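You operate a simulated robot arm through the tools that you are given. There is no shell and no other tool. Be economical: measure what you need, move in short steps, check, and stop when the job is done.

The job below is to be done with a simulated robot arm. You get a single attempt, and the scene is never put back.

TASK
Fit the tape that the order board names, clamp the carton and tape it shut.
Fine: one pass of the tape head, then park it again.

It is judged by the outcome, as a careful person would: the job done as asked, and still so three seconds after it is handed in. It fails if anything else is knocked over, pushed out of place, dropped, spilled or broken.

THE ROBOT
A 6-joint arm with a two-finger parallel gripper, fixed in place. Base frame: the origin is at the foot of the arm, x ahead of it, y to its left, z up; the work surface is at about z = 0.78. Readings come in m, degrees, newtons and seconds.
With the tool pointing down near the work surface it reaches from about 0.34 to 0.82 m from the base axis. Its first joint turns from -166.0 to 166.0 degrees. Payload 3.91 kg.
The TCP is the grasp point between the finger pads, 0.03 m short of the fingertips. In the tool frame z runs along the fingers and y along their closing line. The gripper opens to 0.11 m. The fingers are 0.02 m wide and 0.01 m thick; the gripper's body (0.048 by 0.112 m) begins 0.055 m behind the TCP.
Orientation is that of the tool frame in the base frame, as a unit quaternion [x, y, z, w]. With the fingers straight down and closing along the base's y, the tool's x points along the base's -x, its y along +y and its z along -z.

THE INTERFACE
- The arm moves only by the tool apply_moves. Its argument "targets" is text: rows parted by semicolons, each of 7 numbers parted by spaces: the turn, a rotation vector about the tool's x, y, z in rad, then the shift along the tool's x, y, z in m, then the opening, from 0 (shut) to 1 (fully open). In form: ax ay az tx ty tz fingers; .... A call has 1 to 10 rows; each row shifts and turns the commanded pose from where the row before left it, along the tool's axes as they then stand. Each row takes 0.2 s and may step no farther than 0.05 m and 8.6 degrees from the row before; otherwise, or with a gripper value out of range, the whole call is refused. Where a pose cannot be reached the arm comes as near as it can. A force on the tool above 60 N (or 10 N above the force at the start of the call, whichever is more), or a blocked arm, ends the call early, and 0.2 s more pass. The fingers move at their own pace (about 0.045 m/s each) and stop on an object; they squeeze with about 37 N. The grip force told is the motor's: it shows also when the fingers shut on nothing. Time passes only in rows, and 0.2 s behind the last, so rows that do not move let the fingers close. The reply holds the time, the measured pose of the TCP, the force on the tool along the base axes, the opening and the grip force, in the units named above and with some noise, with the torque about the TCP (base axes, N m) and any sound that the robot's microphone picked up, and new pictures: "show" is both (left out), scene, wrist or none.
- Cameras (640 x 400 px; columns grow to the right, rows downward): "scene" is fixed at [0.0542, -0.498, 1.5166]; the picture's right is [0.28, -0.96, 0.00], its down [-0.63, -0.18, -0.75] and it looks along [0.72, 0.21, -0.66] (base axes); focal length 341 px, centre (320, 200). "wrist" rides on the gripper at [0.077, 0.007, -0.114] in the tool frame; the picture's right is [-0.09, 1.00, 0.00], its down [-0.80, -0.07, -0.59] and it looks along [-0.59, -0.05, 0.80] (tool axes); focal length 270 px, centre (320, 200). There is no depth. A picture from a camera that has moved, and an enlarged one, comes with that camera's place and axes in the base frame and with its lens. The place of the scene camera against the robot may be out by one fixed shift of up to 0.025 m in any direction.
- lift_body(by): slides the trunk up (or, below 0, down) by that many m; the arm rides with it, the base frame stays. It gives what a move gives, with no picture.
- enlarge(camera, box): a new picture of the part [left, top, right, bottom] of that camera's present view, enlarged. It takes no simulated time.
- job_done(): hands the job in; it is judged then, once.

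Work in short steps. Places have to be worked out from the pictures, the camera data and where the tool is seen: move nearer, look again, correct. Check each grasp and each placing, and mend what went wrong. You have 120 turns and 200 pictures in all, those below and enlarged ones among them. Open the gripper and draw the arm clear of the work before you hand the job in, unless the task says otherwise; then end with one line.

The tools are called after "Request:" as name(argument=value, ...) on one line, values as JSON. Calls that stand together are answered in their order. apply_moves: Moves the arm, as the interface text tells. Its arguments: {"type":"object","properties":{"targets":{"type":"string"},"show":{"type":"string","enum":["both","scene","wrist","none"]}},"required":["targets"]} The other tools are called the same way: lift_body (by) slides the trunk up or down; enlarge (camera, box) takes an enlarged picture of a part of a camera's view; job_done () hands the job in.

At the start:

```text
time: 0.0
position: [0.363, -0.1488, 1.2698]
orientation: [0.0, 1.0, 0.0, -0.001]
wrist_force: [0.0, 0.2, 0.5]
ft_torque: [0.04, -0.03, -0.01]
finger_gap: 0.1097
grasp_force: 0.1
trunk travel left (down, up): [-0.575, 0.035]
```

scene: 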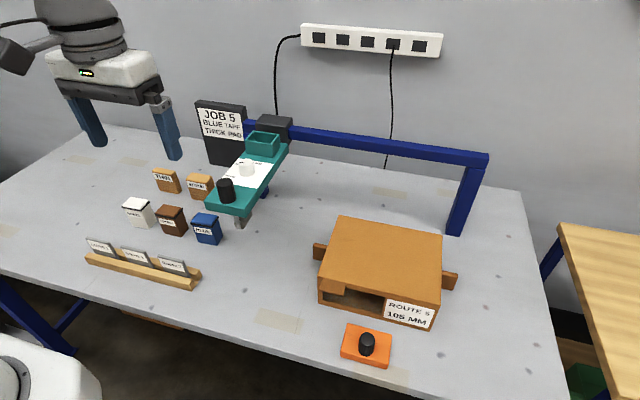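
wrist: 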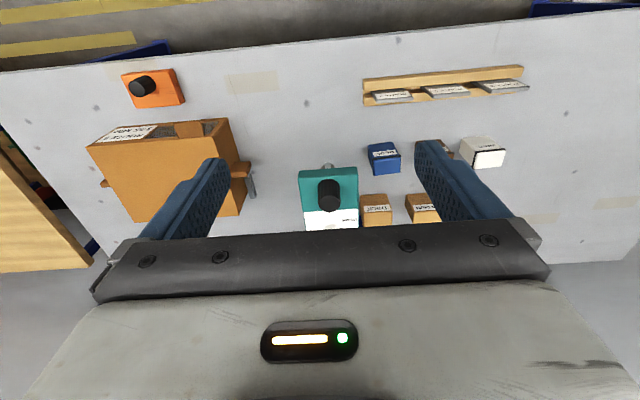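

I start by enlarging the board, the tape blocks, the tape head and the carton area to read them.

Request:
enlarge(camera="scene", box=[180, 80, 320, 240])

Request:
enlarge(camera="scene", box=[70, 150, 250, 300])

Request:
enlarge(camera="scene", box=[290, 200, 480, 380])

Request:
enlarge(camera="wrist", box=[280, 50, 540, 240])

```text
2.50 times, centred on (250, 160) of scene
camera zoom: at [0.0542, -0.498, 1.5166], right [0.28, -0.96, 0.0], down [-0.63, -0.18, -0.75], along [0.72, 0.21, -0.66], focal length 852 px, centre (495, 300)
```

zoom: 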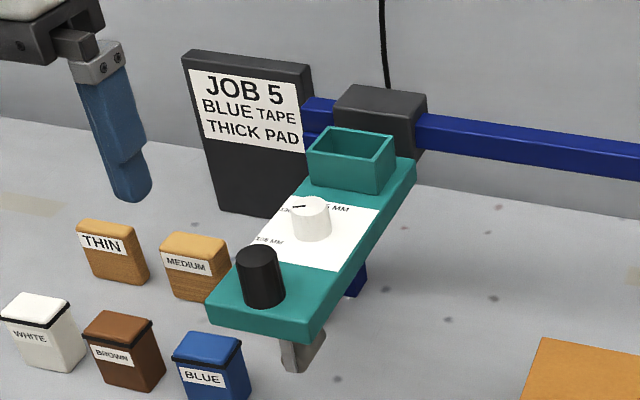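

```text
2.67 times, centred on (160, 225) of scene
camera zoom: at [0.0542, -0.498, 1.5166], right [0.28, -0.96, 0.0], down [-0.63, -0.18, -0.75], along [0.72, 0.21, -0.66], focal length 908 px, centre (747, 133)
```

zoom: 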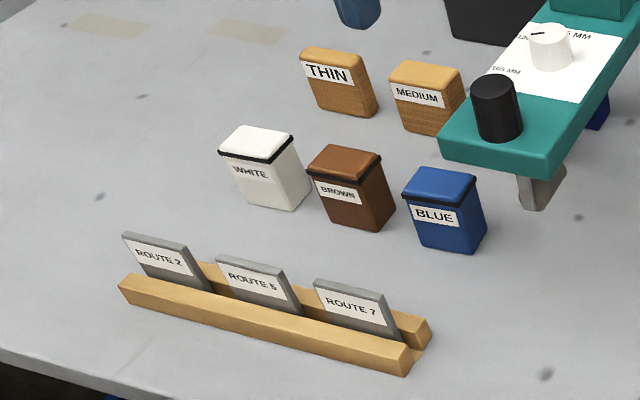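

```text
2.22 times, centred on (385, 290) of scene
camera zoom: at [0.0542, -0.498, 1.5166], right [0.28, -0.96, 0.0], down [-0.63, -0.18, -0.75], along [0.72, 0.21, -0.66], focal length 757 px, centre (176, 0)
```

zoom: 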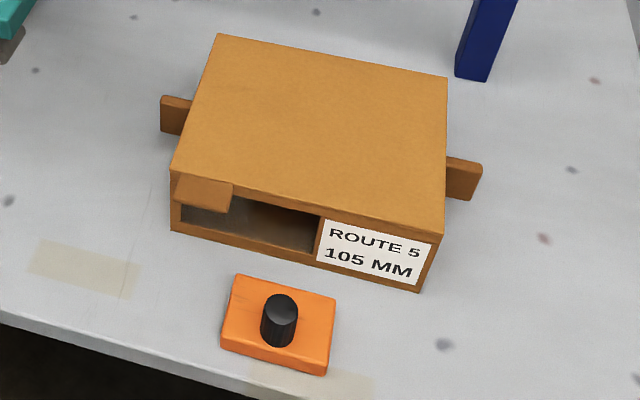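

```text
2.11 times, centred on (410, 145) of wrist
camera zoom: at [0.2862, -0.1422, 1.3852], right [0.09, 1.0, 0.0], down [0.8, -0.07, 0.59], along [0.59, -0.05, -0.8], focal length 569 px, centre (130, 316)
```

zoom: 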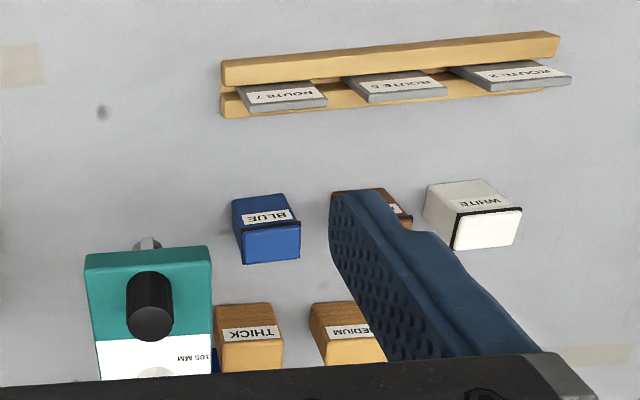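

The board says BLUE tape (and thick pad), and the carton says 105 MM. The white dial on the head has mm marks, so I move the wrist camera closer to read the head and see the blue cassette.

Request:
apply_moves(targets="0 0 0 0 0.02 0.04 1; 0 0 0 0 0.02 0.04 1; 0 0 0 0 0.02 0.04 1; 0 0 0 0 0.02 0.03 1", show="both")

```text
time: 1.0
position: [0.3637, -0.067, 1.1201]
orientation: [0.0, 1.0, 0.0, -0.001]
wrist_force: [0.2, -0.5, -0.5]
ft_torque: [0.02, -0.01, -0.01]
finger_gap: 0.1099
grasp_force: 0.1
trunk travel left (down, up): [-0.575, 0.035]
camera wrist: at [0.2865, -0.0604, 1.2351], right [0.09, 1.0, 0.0], down [0.8, -0.07, 0.59], along [0.59, -0.05, -0.8], focal length 270 px, centre (320, 200)
```

scene: 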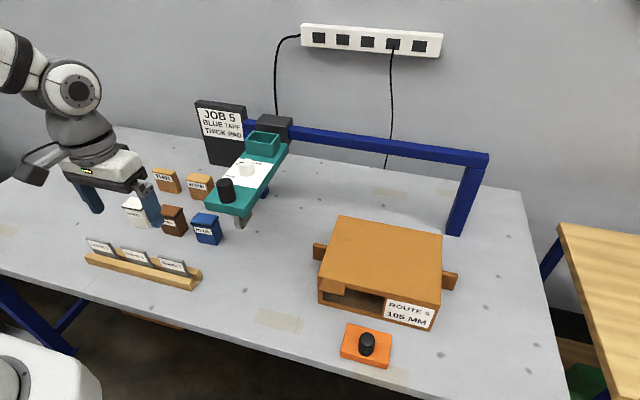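
wrist: 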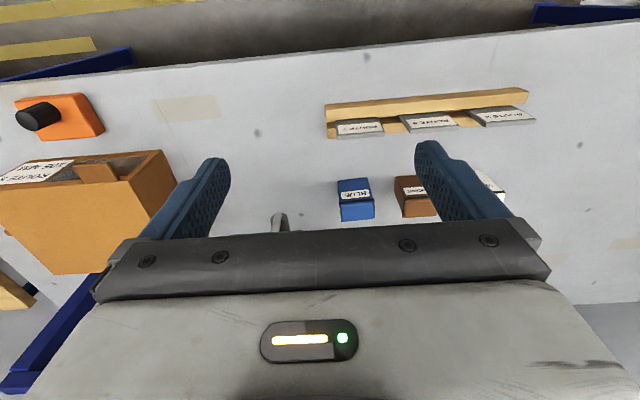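

The gripper hides the far half of the view. I rise and go forward to look at the tape head from above.

Request:
apply_moves(targets="0 0 0 0 -0.01 -0.045 1; 0 0 0 0 -0.01 -0.045 1; 0 0 0 -0.02 -0.01 -0.04 1; 0 0 0 -0.04 -0.01 -0.02 1; 0 0 0 -0.04 -0.01 0 1; 0 0 0 -0.04 -0.01 0 1", show="wrist")

Request:
enlarge(camera="wrist", box=[220, 60, 440, 240])

Request:
enlarge(camera="scene", box=[200, 110, 300, 230])

```text
time: 2.4
position: [0.5042, -0.1299, 1.2706]
orientation: [0.0, 1.0, 0.0, 0.0]
wrist_force: [-0.4, -0.1, -0.5]
ft_torque: [-0.05, 0.06, -0.03]
finger_gap: 0.1099
grasp_force: 0.0
trunk travel left (down, up): [-0.575, 0.035]
camera wrist: at [0.4272, -0.1227, 1.3852], right [0.09, 1.0, 0.0], down [0.8, -0.07, 0.59], along [0.59, -0.05, -0.81], focal length 270 px, centre (320, 200)
```

wrist: 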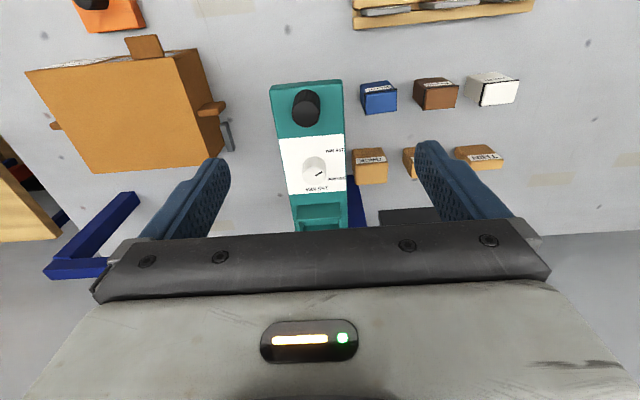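

```text
2.22 times, centred on (330, 150) of wrist
camera zoom: at [0.4272, -0.1227, 1.3852], right [0.09, 1.0, 0.0], down [0.8, -0.07, 0.59], along [0.59, -0.05, -0.81], focal length 601 px, centre (298, 311)
```

zoom: 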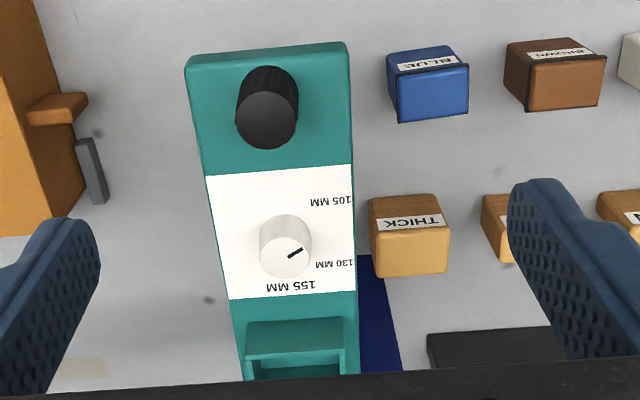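

```text
3.33 times, centred on (250, 170) of scene
camera zoom: at [0.0542, -0.498, 1.5166], right [0.28, -0.96, 0.0], down [-0.63, -0.18, -0.75], along [0.72, 0.21, -0.66], focal length 1136 px, centre (553, 300)
```

zoom: 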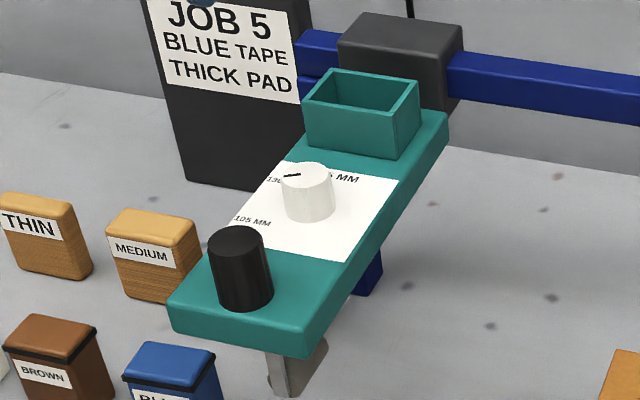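

The dial's pointer seems to lie near 105, to be checked closer. Next I look at the carton, the clamp box and the window from above.

Request:
apply_moves(targets="0 0 0 0.02 -0.04 0 1; 0 0 0 0.02 -0.04 0 1; 0 0 0 0.02 -0.04 0 1; 0 0 0 0.02 -0.04 0 1; 0 0 0 0.02 -0.04 0 1; 0 0 0 0.02 -0.04 0.02 1; 0 0 0 0.02 -0.04 0.02 1; 0 0 0 0.02 -0.04 0.02 1", show="wrist")

Request:
enlarge(camera="wrist", box=[200, 60, 440, 230])

```text
time: 4.2
position: [0.3447, -0.4501, 1.2084]
orientation: [0.001, 1.0, 0.001, 0.0]
wrist_force: [0.4, 0.4, 0.0]
ft_torque: [0.03, -0.02, 0.01]
finger_gap: 0.1099
grasp_force: 0.0
trunk travel left (down, up): [-0.575, 0.035]
camera wrist: at [0.2659, -0.4439, 1.3244], right [0.09, 1.0, 0.0], down [0.8, -0.07, 0.59], along [0.59, -0.05, -0.8], focal length 270 px, centre (320, 200)
```

wrist: 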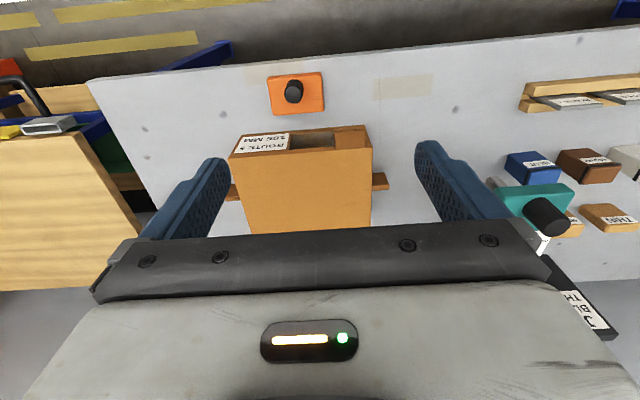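

```text
2.35 times, centred on (320, 145) of wrist
camera zoom: at [0.2659, -0.4439, 1.3244], right [0.09, 1.0, 0.0], down [0.8, -0.07, 0.59], along [0.59, -0.05, -0.8], focal length 636 px, centre (320, 329)
```

zoom: 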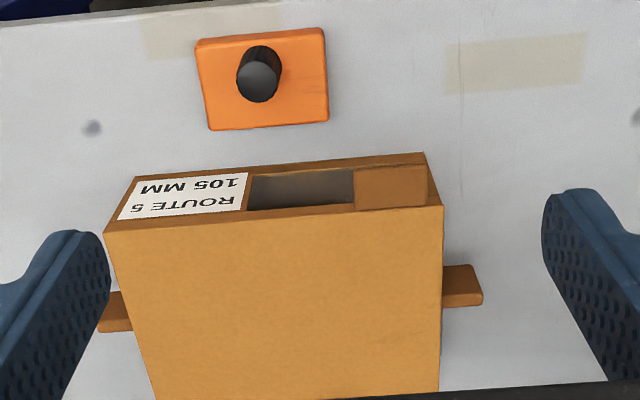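

I zoom on the orange box and the carton window for mechanism details.

Request:
enlarge(camera="scene", box=[330, 310, 400, 380])

Request:
enlarge(camera="scene", box=[300, 210, 470, 335])

Request:
enlarge(camera="wrist", box=[260, 65, 340, 125])

```text
5.71 times, centred on (365, 345) of scene
camera zoom: at [0.0542, -0.498, 1.5166], right [0.28, -0.96, 0.0], down [-0.63, -0.18, -0.75], along [0.72, 0.21, -0.66], focal length 1947 px, centre (63, -629)
```

zoom: 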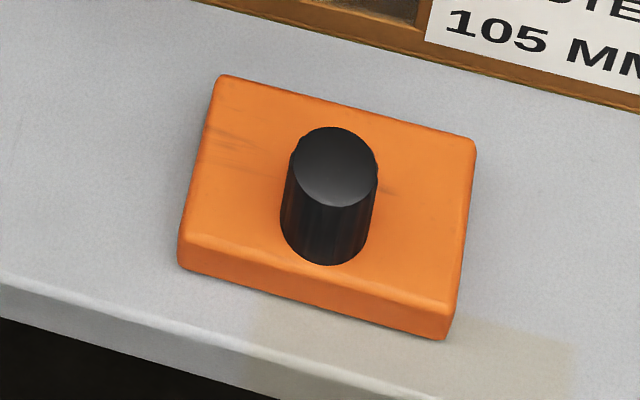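

```text
3.20 times, centred on (385, 272) of scene
camera zoom: at [0.0542, -0.498, 1.5166], right [0.28, -0.96, 0.0], down [-0.63, -0.18, -0.75], along [0.72, 0.21, -0.66], focal length 1090 px, centre (112, -32)
```

zoom: 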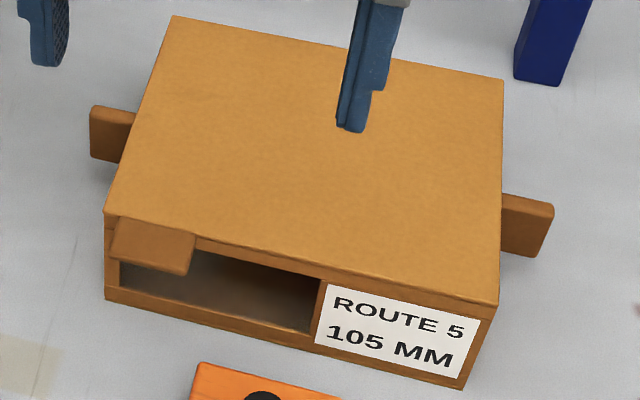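

```text
6.67 times, centred on (300, 95) of wrist
camera zoom: at [0.2659, -0.4439, 1.3244], right [0.09, 1.0, 0.0], down [0.8, -0.07, 0.59], along [0.59, -0.05, -0.8], focal length 1802 px, centre (453, 900)
```

zoom: 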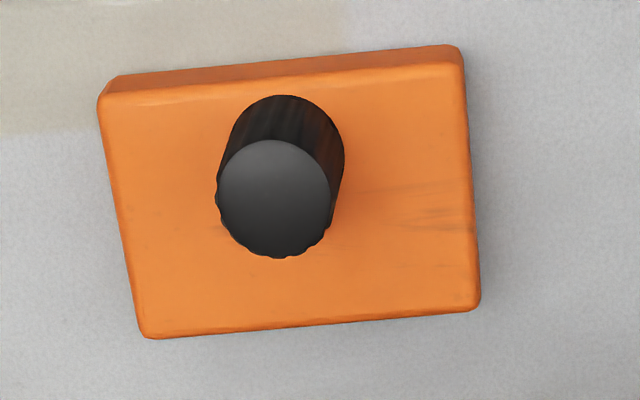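

A gray piece stood near the carton's left side in the earlier wrist view. I look there from the gap between the head and the carton.

Request:
apply_moves(targets="0 0 0 -0.02 0.045 0 1; 0 0 0 -0.02 0.045 0 1; 0 0 0 -0.02 0.045 0 1; 0 0 0 -0.02 0.045 0 1; 0 0 0 -0.02 0.02 0 1; 0 0 0 -0.02 0.0 0 1", show="wrist")

Request:
enlarge(camera="wrist", box=[90, 40, 310, 240])

Request:
enlarge(camera="wrist", box=[320, 60, 480, 240])

```text
time: 5.6
position: [0.4648, -0.2491, 1.2112]
orientation: [-0.001, 1.0, -0.001, -0.001]
wrist_force: [-0.4, 0.5, 0.1]
ft_torque: [0.01, -0.01, 0.05]
finger_gap: 0.1098
grasp_force: 0.1
trunk travel left (down, up): [-0.575, 0.035]
camera wrist: at [0.3872, -0.2419, 1.3249], right [0.09, 1.0, 0.0], down [0.8, -0.07, 0.59], along [0.59, -0.05, -0.8], focal length 270 px, centre (320, 200)
```

wrist: 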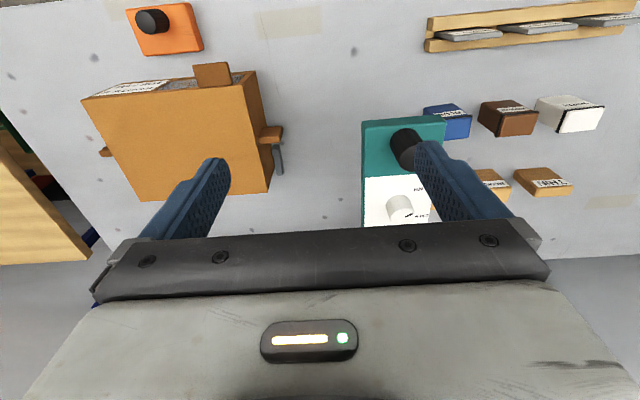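

```text
2.00 times, centred on (200, 140) of wrist
camera zoom: at [0.3872, -0.2419, 1.3249], right [0.09, 1.0, 0.0], down [0.8, -0.07, 0.59], along [0.59, -0.05, -0.8], focal length 541 px, centre (560, 320)
```

zoom: 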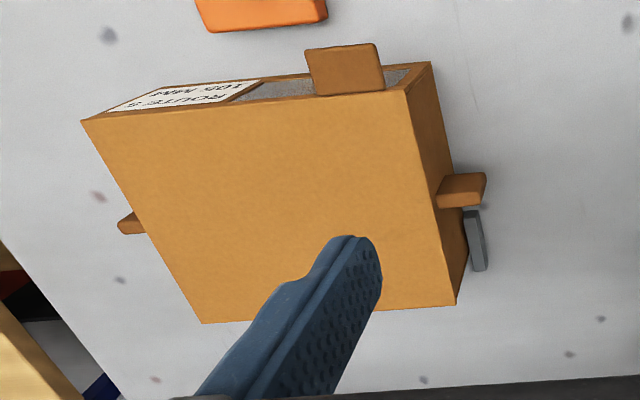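

```text
2.22 times, centred on (400, 150) of wrist
camera zoom: at [0.3872, -0.2419, 1.3249], right [0.09, 1.0, 0.0], down [0.8, -0.07, 0.59], along [0.59, -0.05, -0.8], focal length 601 px, centre (142, 311)
```

zoom: 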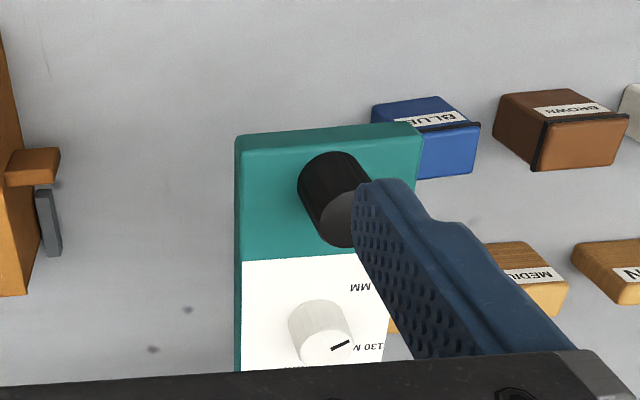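

The dial top sits near (0.636, -0.149, 1.041). I go right above it to read the pointer and the socket.

Request:
apply_moves(targets="0 0 0 -0.04 0.025 0 1; 0 0 0 -0.04 0.025 0 1; 0 0 0 -0.04 0.025 0 1; 0 0 0 -0.04 0.025 0.02 1; 0 0 0 0 0 0.02 1", show="wrist")

Request:
enlarge(camera="wrist", box=[230, 50, 410, 240])

```text
refused: row 4 steps farther than a row can; nothing moved
```

```text
2.11 times, centred on (320, 145) of wrist
camera zoom: at [0.3872, -0.2419, 1.3249], right [0.09, 1.0, 0.0], down [0.8, -0.07, 0.59], along [0.59, -0.05, -0.8], focal length 569 px, centre (320, 316)
```

zoom: 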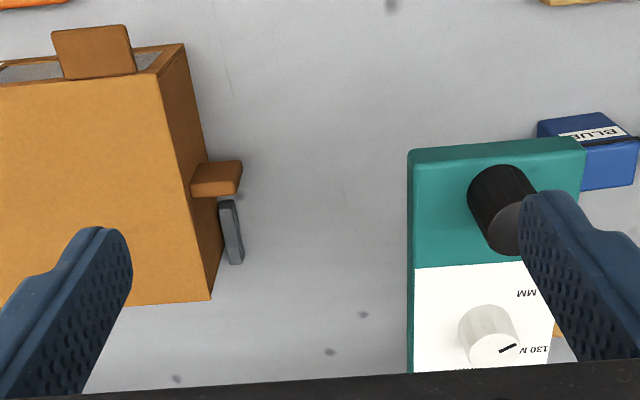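

A row was a bit too long; I repeat it in shorter steps.

Request:
apply_moves(targets="0 0 0 -0.04 0.025 0 1; 0 0 0 -0.04 0.025 0 1; 0 0 0 -0.04 0.025 0 1; 0 0 0 -0.04 0.025 0 1; 0 0 0 0 0 0.02 1; 0 0 0 0 0 0.02 1", show="wrist")

Request:
enlarge(camera="wrist", box=[230, 50, 410, 240])

```text
time: 7.0
position: [0.6233, -0.1492, 1.169]
orientation: [0.0, 1.0, 0.0, -0.001]
wrist_force: [0.8, 0.0, -0.9]
ft_torque: [-0.02, 0.02, 0.04]
finger_gap: 0.1098
grasp_force: 0.1
trunk travel left (down, up): [-0.575, 0.035]
camera wrist: at [0.5472, -0.1423, 1.2847], right [0.09, 1.0, 0.0], down [0.8, -0.07, 0.59], along [0.59, -0.05, -0.8], focal length 270 px, centre (320, 200)
```

wrist: 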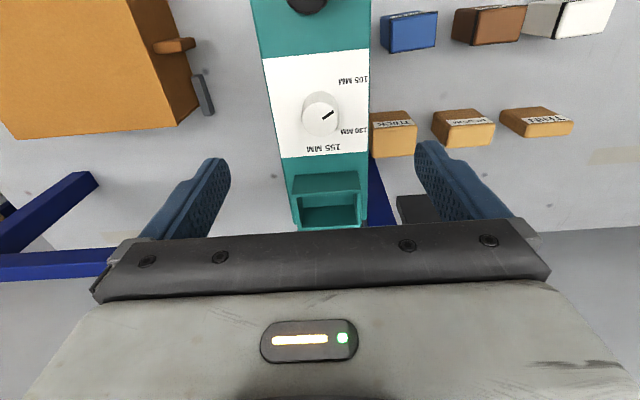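

```text
2.11 times, centred on (320, 145) of wrist
camera zoom: at [0.5472, -0.1423, 1.2847], right [0.09, 1.0, 0.0], down [0.8, -0.07, 0.59], along [0.59, -0.05, -0.8], focal length 569 px, centre (320, 316)
```

zoom: 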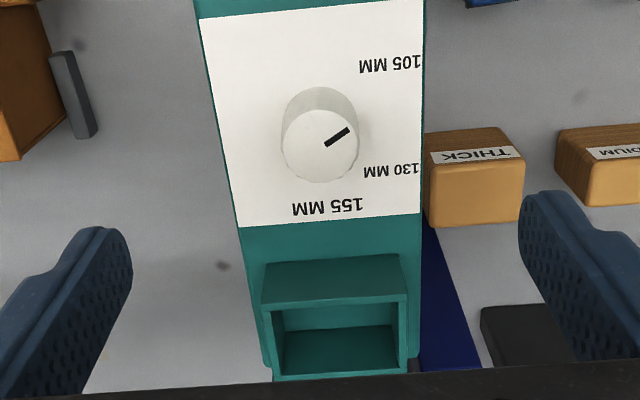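

I zoom further on the dial to judge the pointer against the marks.

Request:
enlarge(camera="wrist", box=[265, 50, 375, 160])

Request:
enlarge(camera="wrist", box=[280, 160, 380, 235])

Request:
enlarge(camera="wrist", box=[365, 0, 545, 110])

```text
3.64 times, centred on (320, 105) of wrist
camera zoom: at [0.5472, -0.1423, 1.2847], right [0.09, 1.0, 0.0], down [0.8, -0.07, 0.59], along [0.59, -0.05, -0.8], focal length 983 px, centre (320, 546)
```

zoom: 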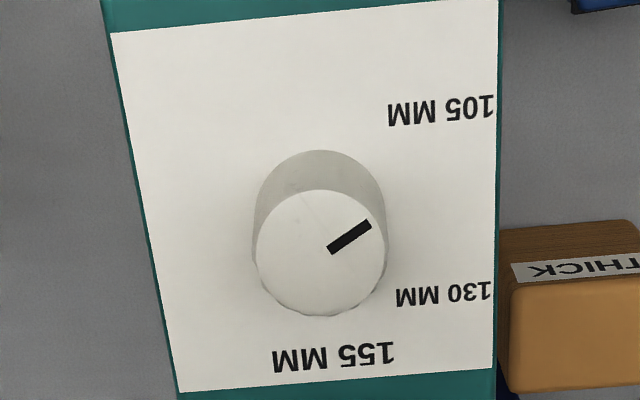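

```text
5.33 times, centred on (330, 198) of wrist
camera zoom: at [0.5472, -0.1423, 1.2847], right [0.09, 1.0, 0.0], down [0.8, -0.07, 0.59], along [0.59, -0.05, -0.8], focal length 1442 px, centre (267, 213)
```

zoom: 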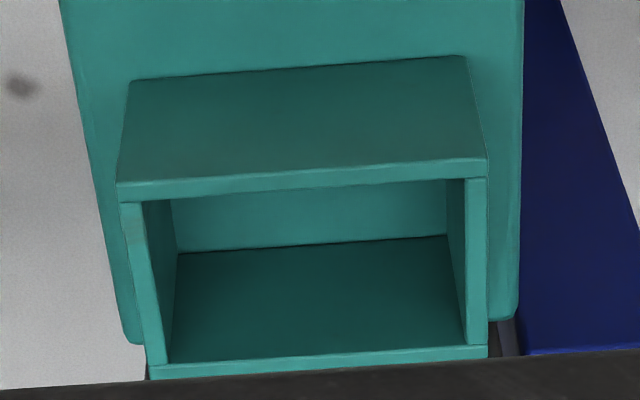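

```text
3.56 times, centred on (455, 55) of wrist
camera zoom: at [0.5472, -0.1423, 1.2847], right [0.09, 1.0, 0.0], down [0.8, -0.07, 0.59], along [0.59, -0.05, -0.8], focal length 961 px, centre (-160, 716)
```

zoom: 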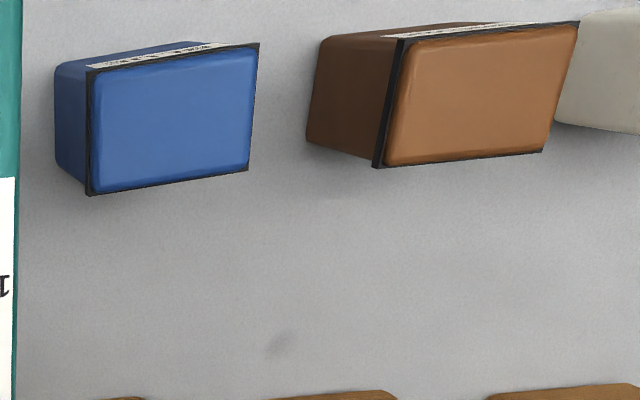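

The pointer stands at the 105 mark, matching the carton. The socket's rim is at about x 0.70–0.75, y -0.183…-0.114, z 1.065. The blue cassette's top is at about (0.593, -0.020, 0.862). I go above the cassette to check.

Request:
apply_moves(targets="0 0 0 0.005 0.043 0 1; 0 0 0 0.005 0.043 0 1; 0 0 0 0.005 0.043 0 1; 0 0 0 0.015 0 0.045 1; 0 0 0 0 0 0.05 1; 0 0 0 0 0 0.05 1; 0 0 0 0 0 0.0 1", show="both")

Request:
enlarge(camera="wrist", box=[220, 60, 440, 240])

```text
time: 8.6
position: [0.5933, -0.0215, 1.0259]
orientation: [0.0, 1.0, 0.0, 0.0]
wrist_force: [-0.1, -0.7, 0.6]
ft_torque: [-0.01, 0.02, -0.02]
finger_gap: 0.1102
grasp_force: 0.0
trunk travel left (down, up): [-0.575, 0.035]
camera wrist: at [0.5158, -0.0136, 1.1406], right [0.09, 1.0, 0.0], down [0.8, -0.07, 0.59], along [0.59, -0.05, -0.8], focal length 270 px, centre (320, 200)
```

scene: 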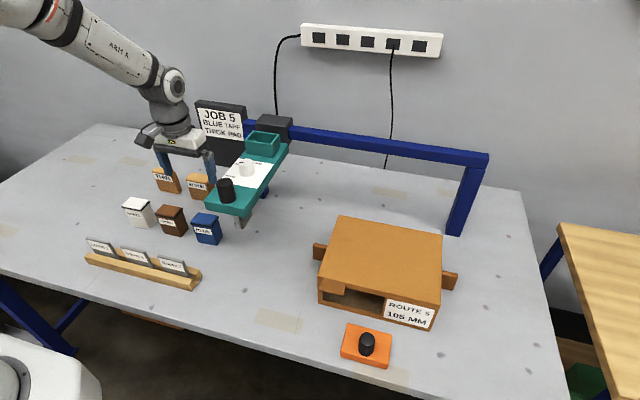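
wrist: 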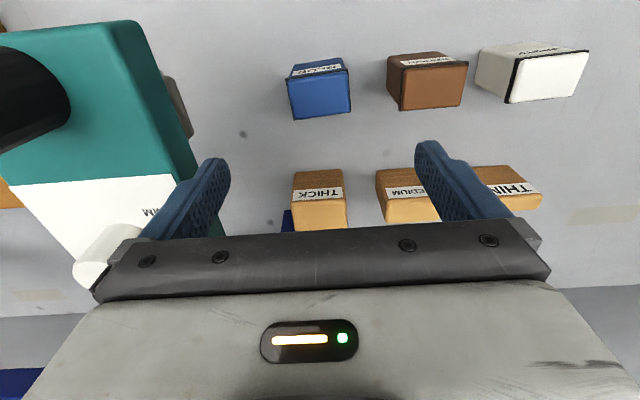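

```text
2.22 times, centred on (330, 150) of wrist
camera zoom: at [0.5158, -0.0136, 1.1406], right [0.09, 1.0, 0.0], down [0.8, -0.07, 0.59], along [0.59, -0.05, -0.8], focal length 601 px, centre (298, 311)
```

zoom: 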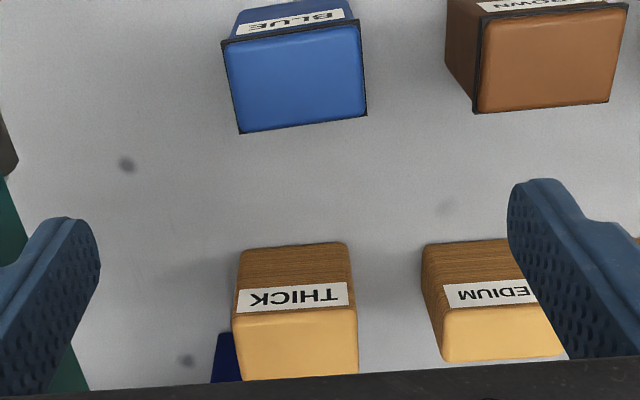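

The band corners give the cassette's centre as (0.592, -0.0205), its top at 0.862, and a yaw of about +3°. I turn slightly and descend with open fingers on each side in y.

Request:
apply_moves(targets="0 0 -0.056 0.001 0.001 0.04 0.9; 0 0 0 0 0 0.045 0.9; 0 0 0 0 0 0.045 0.9; 0 0 0 0 0 0.025 0.9; 0 0 0 0 0 0.013 0.9", show="both")

```text
time: 9.8
position: [0.5934, -0.018, 0.8572]
orientation: [-0.028, 1.0, 0.0, 0.001]
wrist_force: [-0.6, 0.6, -0.8]
ft_torque: [-0.02, 0.02, -0.03]
finger_gap: 0.099
grasp_force: 0.0
trunk travel left (down, up): [-0.575, 0.035]
camera wrist: at [0.5155, -0.0159, 0.9712], right [0.03, 1.0, 0.0], down [0.8, -0.03, 0.59], along [0.59, -0.02, -0.8], focal length 270 px, centre (320, 200)
```

scene: 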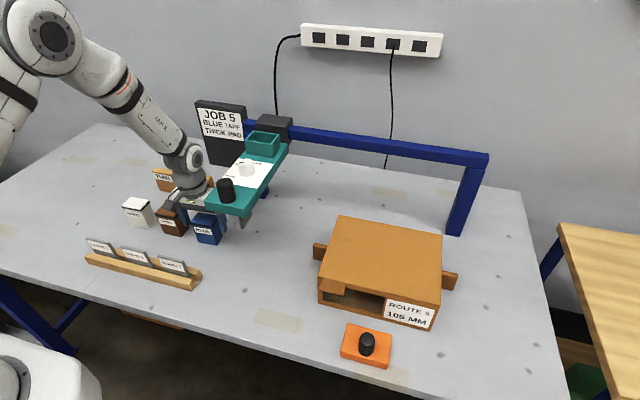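
wrist: 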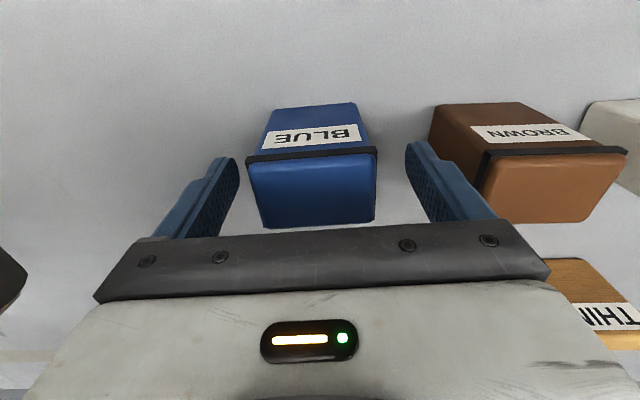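

Alignment is good, with the cassette about 4 mm to the left of the fingers' middle. I shift and close.

Request:
apply_moves(targets="0 0 0 0 -0.004 0 0.9; 0 0 0 0 0 0 0.7; 0 0 0 0 0 0 0.4; 0 0 0 0 0 0 0.3; 0 0 0 0 0 0 0.3; 0 0 0 0 0 0 0.3", show="wrist")

```text
time: 11.2
position: [0.5937, -0.0225, 0.8564]
orientation: [-0.028, 1.0, 0.0, 0.0]
wrist_force: [0.1, 0.3, -0.1]
ft_torque: [0.02, -0.03, 0.02]
finger_gap: 0.0594
grasp_force: 36.9
trunk travel left (down, up): [-0.575, 0.035]
camera wrist: at [0.5156, -0.0201, 0.9718], right [0.03, 1.0, 0.0], down [0.8, -0.03, 0.59], along [0.59, -0.02, -0.8], focal length 270 px, centre (320, 200)
```

wrist: 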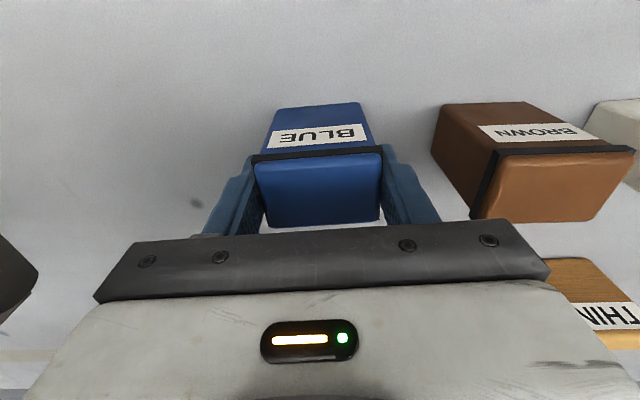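

It is gripped (59 mm, 37 N). I lift straight up clear of the head plate.

Request:
apply_moves(targets="0 0 0 0 0 -0.02 0.3; 0 0 0 0 0 -0.045 0.3; 0 0 0 0 0 -0.045 0.3; 0 0 0 0 0 -0.045 0.3; 0 0 0 0 0 -0.045 0.3; 0 0 0 0 0 -0.045 0.3; 0 0 0 0 0 -0.045 0.3; 0 0 0.056 0 0 -0.045 0.3", show="both")

```text
time: 13.0
position: [0.5921, -0.0235, 1.1939]
orientation: [0.0, 1.0, -0.001, 0.0]
wrist_force: [-0.5, 1.1, -0.1]
ft_torque: [0.0, -0.01, -0.01]
finger_gap: 0.0329
grasp_force: 0.0
trunk travel left (down, up): [-0.575, 0.035]
camera wrist: at [0.5152, -0.0169, 1.3089], right [0.09, 1.0, 0.0], down [0.8, -0.07, 0.59], along [0.59, -0.05, -0.8], focal length 270 px, centre (320, 200)
```

scene: 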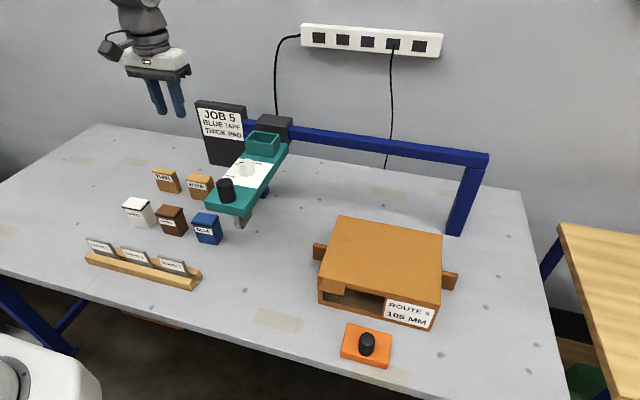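
wrist: 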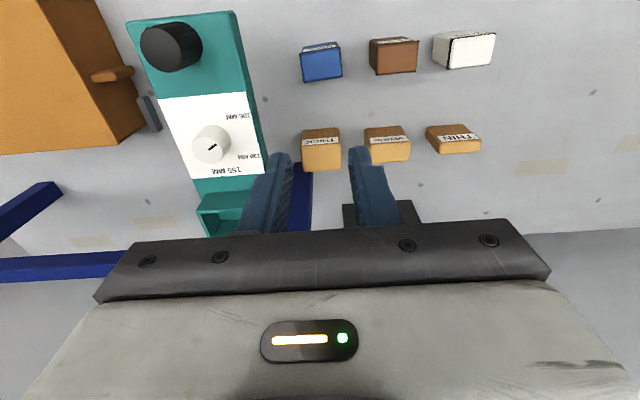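

The cassette slipped out and stayed in its place. I look at it closely before regrasping.

Request:
enlarge(camera="wrist", box=[270, 20, 430, 120])

Request:
enlarge(camera="scene", box=[150, 195, 240, 255])

```text
4.00 times, centred on (350, 70) of wrist
camera zoom: at [0.5152, -0.0169, 1.3089], right [0.09, 1.0, 0.0], down [0.8, -0.07, 0.59], along [0.59, -0.05, -0.8], focal length 1081 px, centre (200, 720)
```

zoom: 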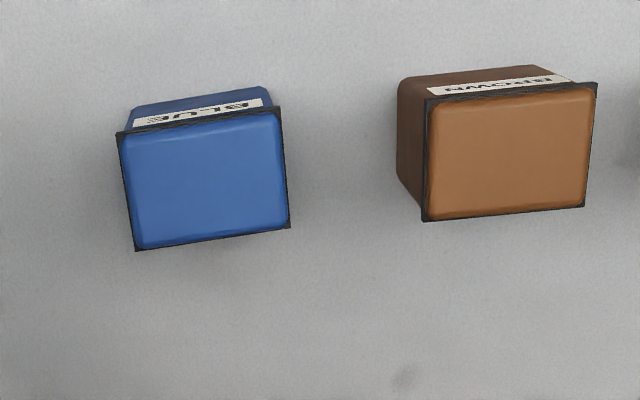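

```text
6.67 times, centred on (195, 225) of scene
camera zoom: at [0.0542, -0.498, 1.5166], right [0.28, -0.96, 0.0], down [-0.63, -0.18, -0.75], along [0.72, 0.21, -0.66], focal length 2271 px, centre (1153, 33)
```

zoom: 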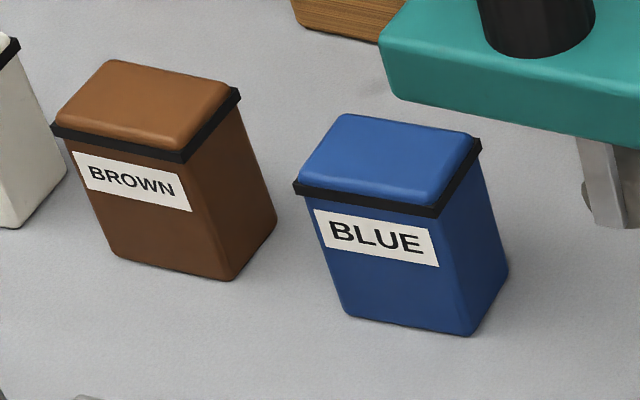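

The flange is narrow and at the top. I regrasp lower so the pads hold the body, close fully, and lift slowly.

Request:
apply_moves(targets="0 0 -0.056 0 0 0.045 0.9; 0 0 0 0 0 0.045 0.9; 0 0 0 0 0 0.045 0.9; 0 0 0 0 0 0.045 0.9; 0 0 0 0 0 0.045 0.9; 0 0 0 0 0 0.045 0.9; 0 0 0 0 0 0.045 0.9; 0 0 0 0 0 0.03 0.9; 0 0 0 0 0 0.015 0.9", show="wrist")

Request:
apply_moves(targets="0 0 0 0 0 0 0.6; 0 0 0 0 0 0 0.2; 0 0 0 0 0 0 0; 0 0 0 0 0 0 0; 0 0 0 0 0 0 0; 0 0 0 0 0 0 0", show="wrist")

```text
time: 15.0
position: [0.5933, -0.0225, 0.8311]
orientation: [-0.028, 1.0, 0.0, 0.0]
wrist_force: [0.0, -0.2, 0.3]
ft_torque: [0.01, 0.01, -0.03]
finger_gap: 0.099
grasp_force: 0.1
trunk travel left (down, up): [-0.575, 0.035]
camera wrist: at [0.5153, -0.0206, 0.9462], right [0.03, 1.0, 0.0], down [0.8, -0.03, 0.59], along [0.59, -0.02, -0.8], focal length 270 px, centre (320, 200)
```

wrist: 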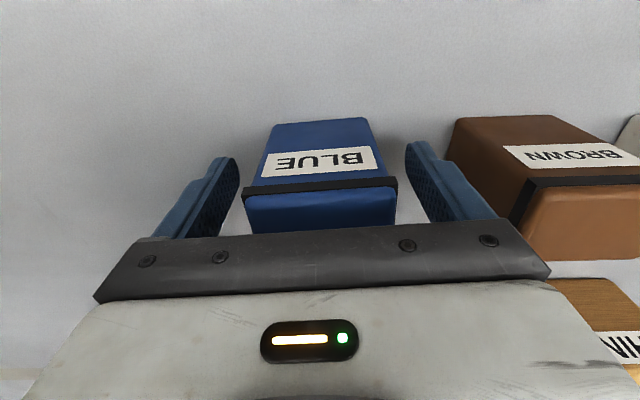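

```text
time: 16.4
position: [0.5924, -0.0237, 0.8324]
orientation: [-0.028, 1.0, -0.001, 0.0]
wrist_force: [0.5, -0.1, 0.4]
ft_torque: [-0.04, 0.03, -0.02]
finger_gap: 0.0596
grasp_force: 37.1
trunk travel left (down, up): [-0.575, 0.035]
camera wrist: at [0.5152, -0.0206, 0.9466], right [0.03, 1.0, 0.0], down [0.8, -0.03, 0.59], along [0.59, -0.02, -0.8], focal length 270 px, centre (320, 200)
```

wrist: 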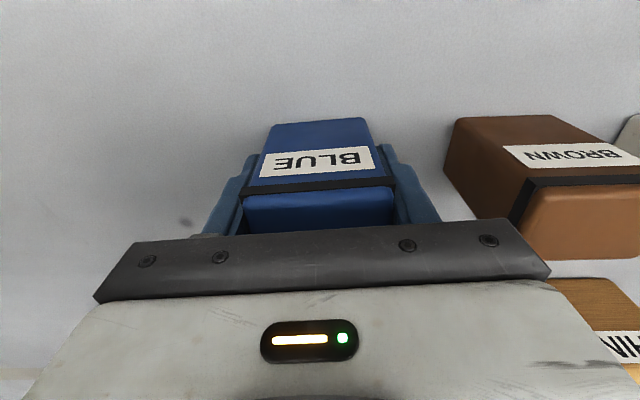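

The fingers still hold the flange (59.6 mm). I lift slowly with a full-close command and check.

Request:
apply_moves(targets="0 0 0 0 0 -0.005 0; 0 0 0 0 0 -0.008 0; 0 0 0 0 0 -0.01 0; 0 0 0 0 0 -0.01 0", show="wrist")

```text
time: 17.4
position: [0.5925, -0.0236, 0.8665]
orientation: [-0.028, 1.0, 0.0, -0.001]
wrist_force: [-0.4, 0.0, -0.5]
ft_torque: [-0.01, 0.02, 0.02]
finger_gap: 0.0597
grasp_force: 37.1
trunk travel left (down, up): [-0.575, 0.035]
camera wrist: at [0.5149, -0.0206, 0.9804], right [0.03, 1.0, 0.0], down [0.8, -0.03, 0.59], along [0.59, -0.02, -0.8], focal length 270 px, centre (320, 200)
```

wrist: 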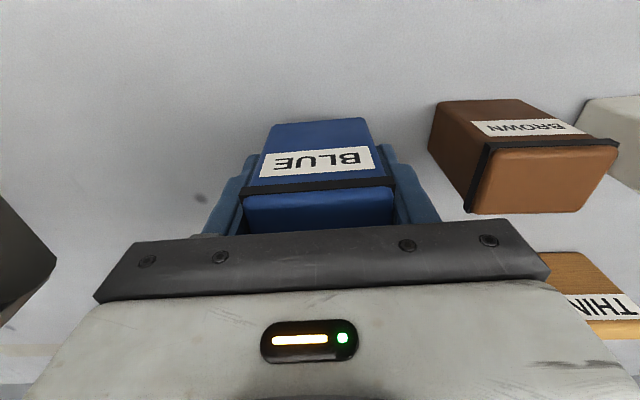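

It holds now. For deeper insertion I want a higher grip: I set it back down, regrasp 22 mm higher and lift slowly again.

Request:
apply_moves(targets="0 0 0 0 0 0.015 0; 0 0 0 0 0 0.015 0; 0 0 0 0 0 0.003 0; 0 0 0 0 0 0 0.6; 0 0 0 0 0 0 0.7; 0 0 0 0 0 -0.020 0.7; 0 0 0 0 0 0 0; 0 0 0 0 0 0 0; 0 0 0 0 0 0 0; 0 0 0 0 0 0 0", show="wrist")

Request:
apply_moves(targets="0 0 0 0 0 0 0; 0 0 0 0 0 -0.005 0; 0 0 0 0 0 -0.008 0; 0 0 0 0 0 -0.01 0; 0 0 0 0 0 -0.01 0", show="wrist")

```text
time: 19.6
position: [0.5923, -0.0238, 0.853]
orientation: [-0.028, 1.0, 0.0, 0.0]
wrist_force: [0.8, -0.5, 1.6]
ft_torque: [0.04, -0.05, 0.01]
finger_gap: 0.0594
grasp_force: 37.3
trunk travel left (down, up): [-0.575, 0.035]
camera wrist: at [0.5152, -0.021, 0.9676], right [0.03, 1.0, 0.0], down [0.8, -0.03, 0.59], along [0.59, -0.02, -0.8], focal length 270 px, centre (320, 200)
```

wrist: 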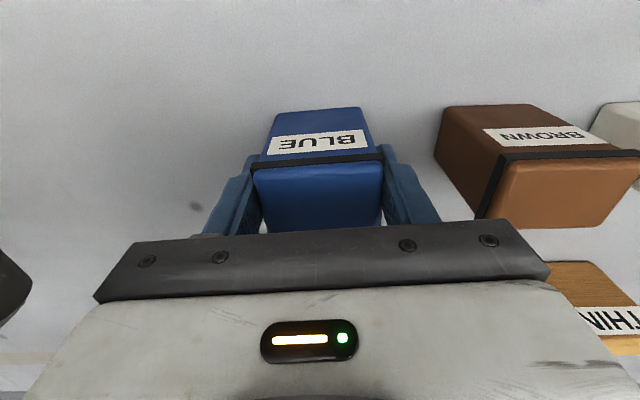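

```text
time: 20.8
position: [0.5922, -0.0234, 0.8852]
orientation: [-0.027, 1.0, 0.0, -0.001]
wrist_force: [0.2, 0.1, -0.6]
ft_torque: [0.0, 0.0, 0.0]
finger_gap: 0.0597
grasp_force: 37.0
trunk travel left (down, up): [-0.575, 0.035]
camera wrist: at [0.515, -0.0209, 1.0], right [0.03, 1.0, 0.0], down [0.8, -0.03, 0.59], along [0.59, -0.02, -0.8], focal length 270 px, centre (320, 200)
```

wrist: 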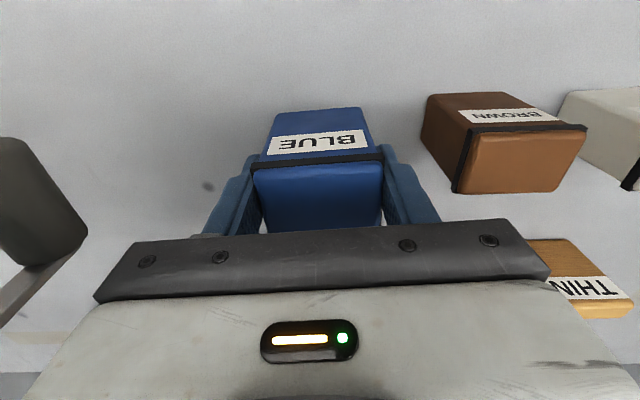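

It holds at the higher grip. I lift in moderate steps to about z 1.18.

Request:
apply_moves(targets="0 0 0 0 0 -0.015 0; 0 0 0 0 0 -0.025 0; 0 0 0 0 0 -0.03 0; 0 0 0 0 0 -0.035 0; 0 0 0 0 0 -0.035 0; 0 0 0 0 0 -0.035 0; 0 0 0 0 0 -0.035 0; 0 0 0 0 0 -0.035 0; 0 0 0 0 0 -0.03 0; 0 0 0 0 0 -0.015 0", show="wrist")

```text
time: 23.0
position: [0.5925, -0.0227, 1.1763]
orientation: [-0.028, 1.0, 0.0, 0.0]
wrist_force: [-0.5, 0.0, -1.7]
ft_torque: [-0.02, -0.04, -0.03]
finger_gap: 0.0593
grasp_force: 36.9
trunk travel left (down, up): [-0.575, 0.035]
camera wrist: at [0.5157, -0.0203, 1.2903], right [0.03, 1.0, 0.0], down [0.8, -0.03, 0.59], along [0.59, -0.02, -0.8], focal length 270 px, centre (320, 200)
```

wrist: 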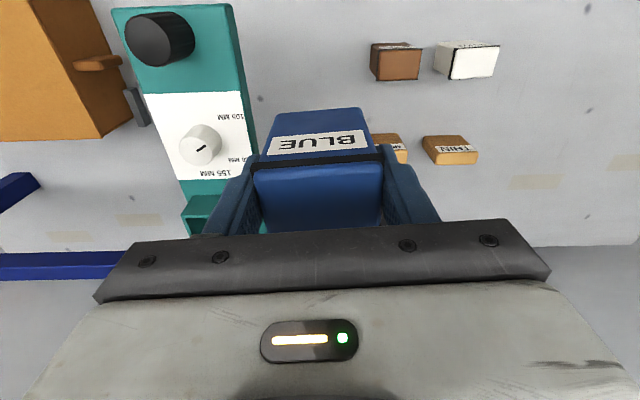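

I turn back to zero yaw and move over the socket, staying high.

Request:
apply_moves(targets="0 0 0.056 0 0 -0.01 0; 0 0 0 -0.015 -0.015 0 0; 0 0 0 -0.025 -0.022 0 0; 0 0 0 -0.025 -0.022 0 0; 0 0 0 -0.025 -0.022 0 0; 0 0 0 -0.025 -0.022 0 0; 0 0 0 -0.015 -0.015 0 0; 0 0 0 -0.004 -0.008 0 0; 0 0 0 0 0 0 0", show="both")

Request:
enlarge(camera="wrist", box=[220, 60, 420, 240])

Request:
enlarge(camera="scene", box=[210, 60, 320, 180])

```text
time: 25.0
position: [0.7276, -0.1489, 1.1857]
orientation: [0.0, 1.0, 0.001, 0.0]
wrist_force: [0.3, -0.1, -0.8]
ft_torque: [0.02, -0.03, 0.0]
finger_gap: 0.0594
grasp_force: 37.3
trunk travel left (down, up): [-0.575, 0.035]
camera wrist: at [0.6495, -0.1418, 1.3004], right [0.09, 1.0, 0.0], down [0.8, -0.07, 0.59], along [0.59, -0.05, -0.8], focal length 270 px, centre (320, 200)
```

scene: 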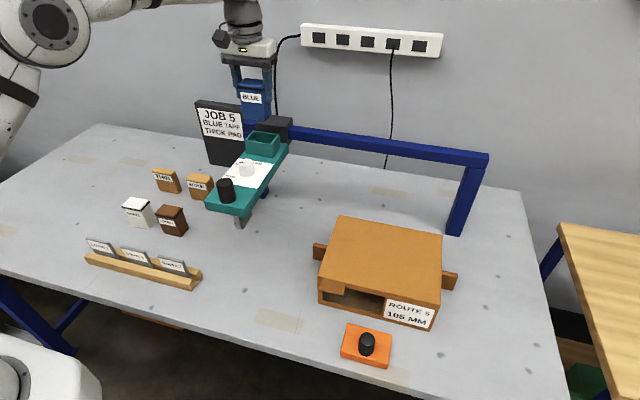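
wrist: 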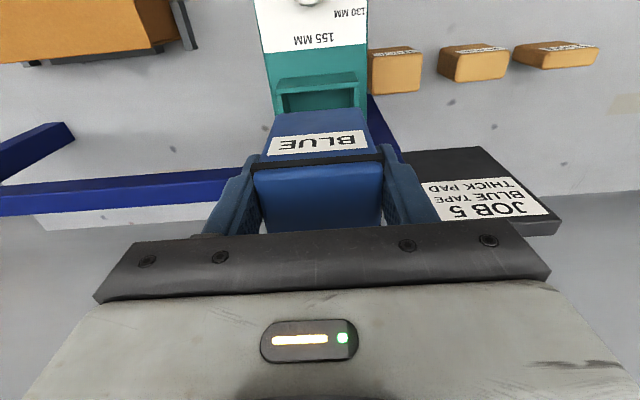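

```text
2.22 times, centred on (320, 150) of wrist
camera zoom: at [0.6495, -0.1418, 1.3004], right [0.09, 1.0, 0.0], down [0.8, -0.07, 0.59], along [0.59, -0.05, -0.8], focal length 601 px, centre (320, 311)
```

zoom: 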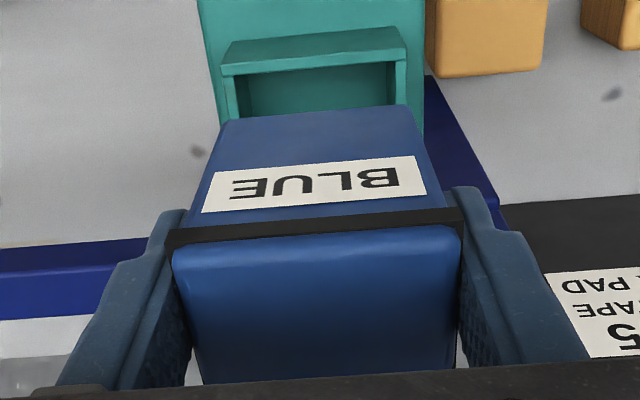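

```text
3.33 times, centred on (265, 120) of scene
camera zoom: at [0.0542, -0.498, 1.5166], right [0.28, -0.96, 0.0], down [-0.63, -0.18, -0.75], along [0.72, 0.21, -0.66], focal length 1136 px, centre (503, 467)
```

zoom: 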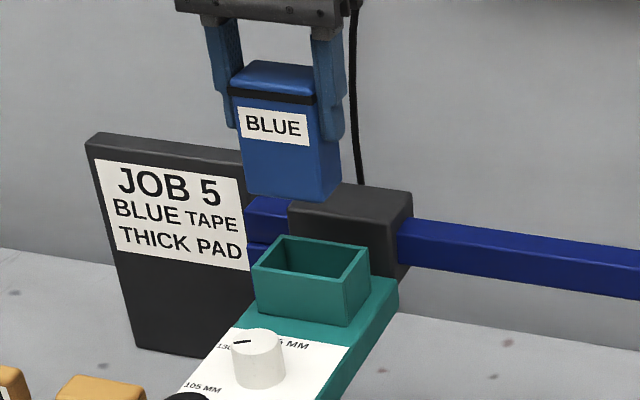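

Cassette and socket agree to within about 1 mm in x and y. I lower slowly into the socket, watching the force.

Request:
apply_moves(targets="0 0 0 0 0 0.02 0; 0 0 0 0 0 0.015 0; 0 0 0 0 0 0.01 0; 0 0 0 0 0 0.008 0; 0 0 0 0 0 0.008 0", show="both")

Request:
enlarge(camera="scene", box=[210, 60, 320, 180])

```text
time: 26.2
position: [0.7267, -0.1482, 1.1264]
orientation: [-0.001, 1.0, 0.0, 0.0]
wrist_force: [0.8, 0.7, 5.6]
ft_torque: [0.14, 0.06, -0.02]
finger_gap: 0.0595
grasp_force: 36.6
trunk travel left (down, up): [-0.575, 0.035]
camera wrist: at [0.6492, -0.1417, 1.2399], right [0.09, 1.0, 0.0], down [0.8, -0.07, 0.6], along [0.59, -0.05, -0.8], focal length 270 px, centre (320, 200)
```

scene: 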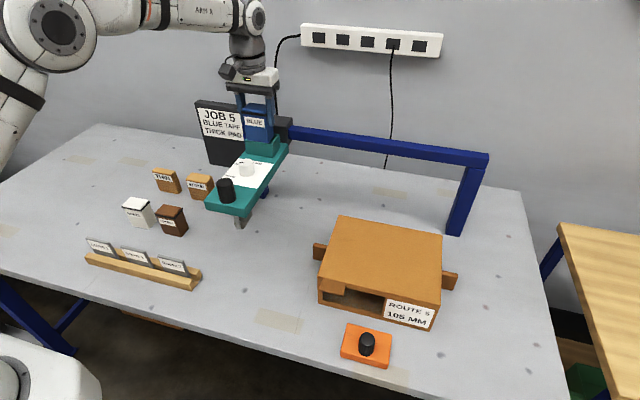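
wrist: 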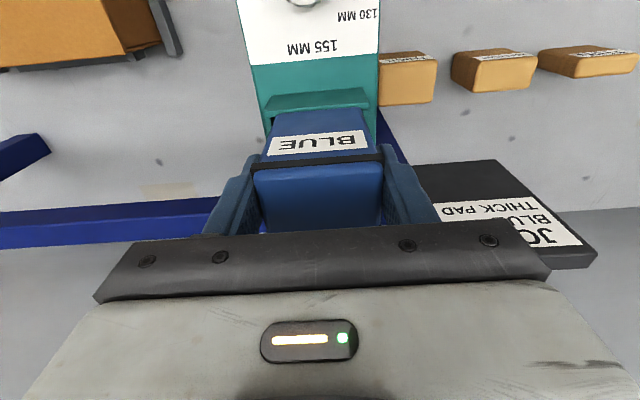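

```text
3.33 times, centred on (265, 120) of scene
camera zoom: at [0.0542, -0.498, 1.5166], right [0.28, -0.96, 0.0], down [-0.63, -0.18, -0.75], along [0.72, 0.21, -0.66], focal length 1136 px, centre (503, 467)
```

zoom: 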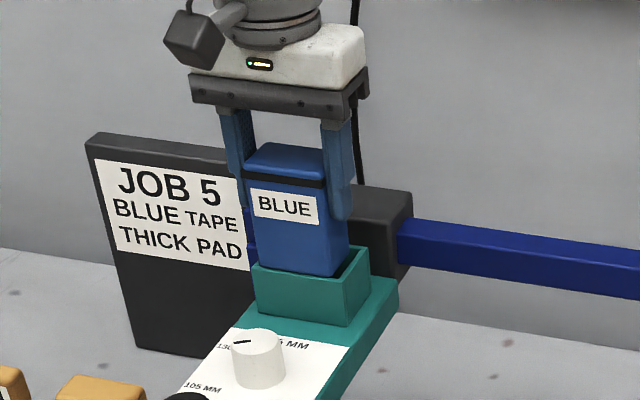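

There is a 5.6 N contact force at this height. I zoom in to see whether it is inside or resting on the rim.

Request:
enlarge(camera="scene", box=[240, 110, 290, 165])

Request:
enlarge(camera="wrist", box=[245, 70, 395, 165])

```text
7.27 times, centred on (265, 138) of scene
camera zoom: at [0.0542, -0.498, 1.5166], right [0.28, -0.96, 0.0], down [-0.63, -0.18, -0.75], along [0.72, 0.21, -0.66], focal length 2478 px, centre (720, 654)
```

zoom: 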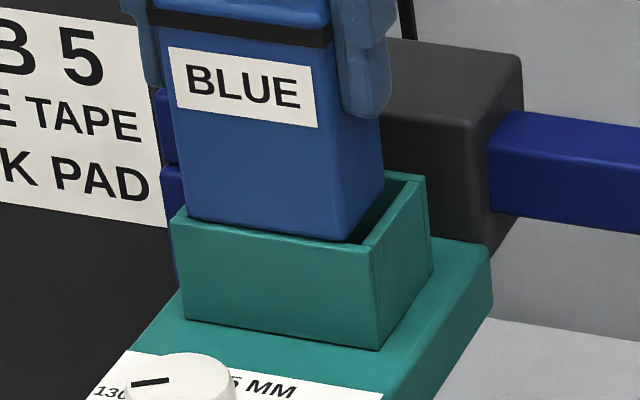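

```text
4.21 times, centred on (320, 118) of wrist
camera zoom: at [0.6492, -0.1417, 1.2399], right [0.09, 1.0, 0.0], down [0.8, -0.07, 0.6], along [0.59, -0.05, -0.8], focal length 1138 px, centre (320, 547)
```

zoom: 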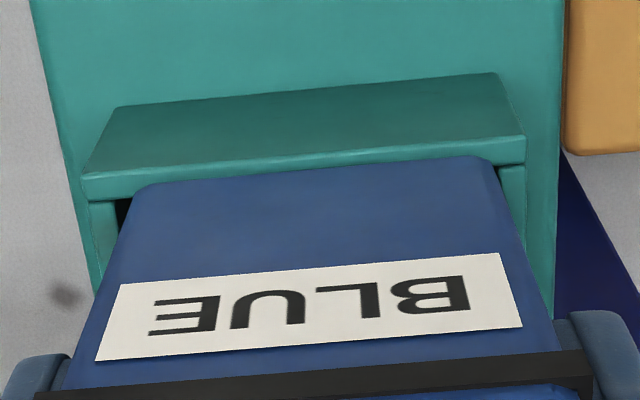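

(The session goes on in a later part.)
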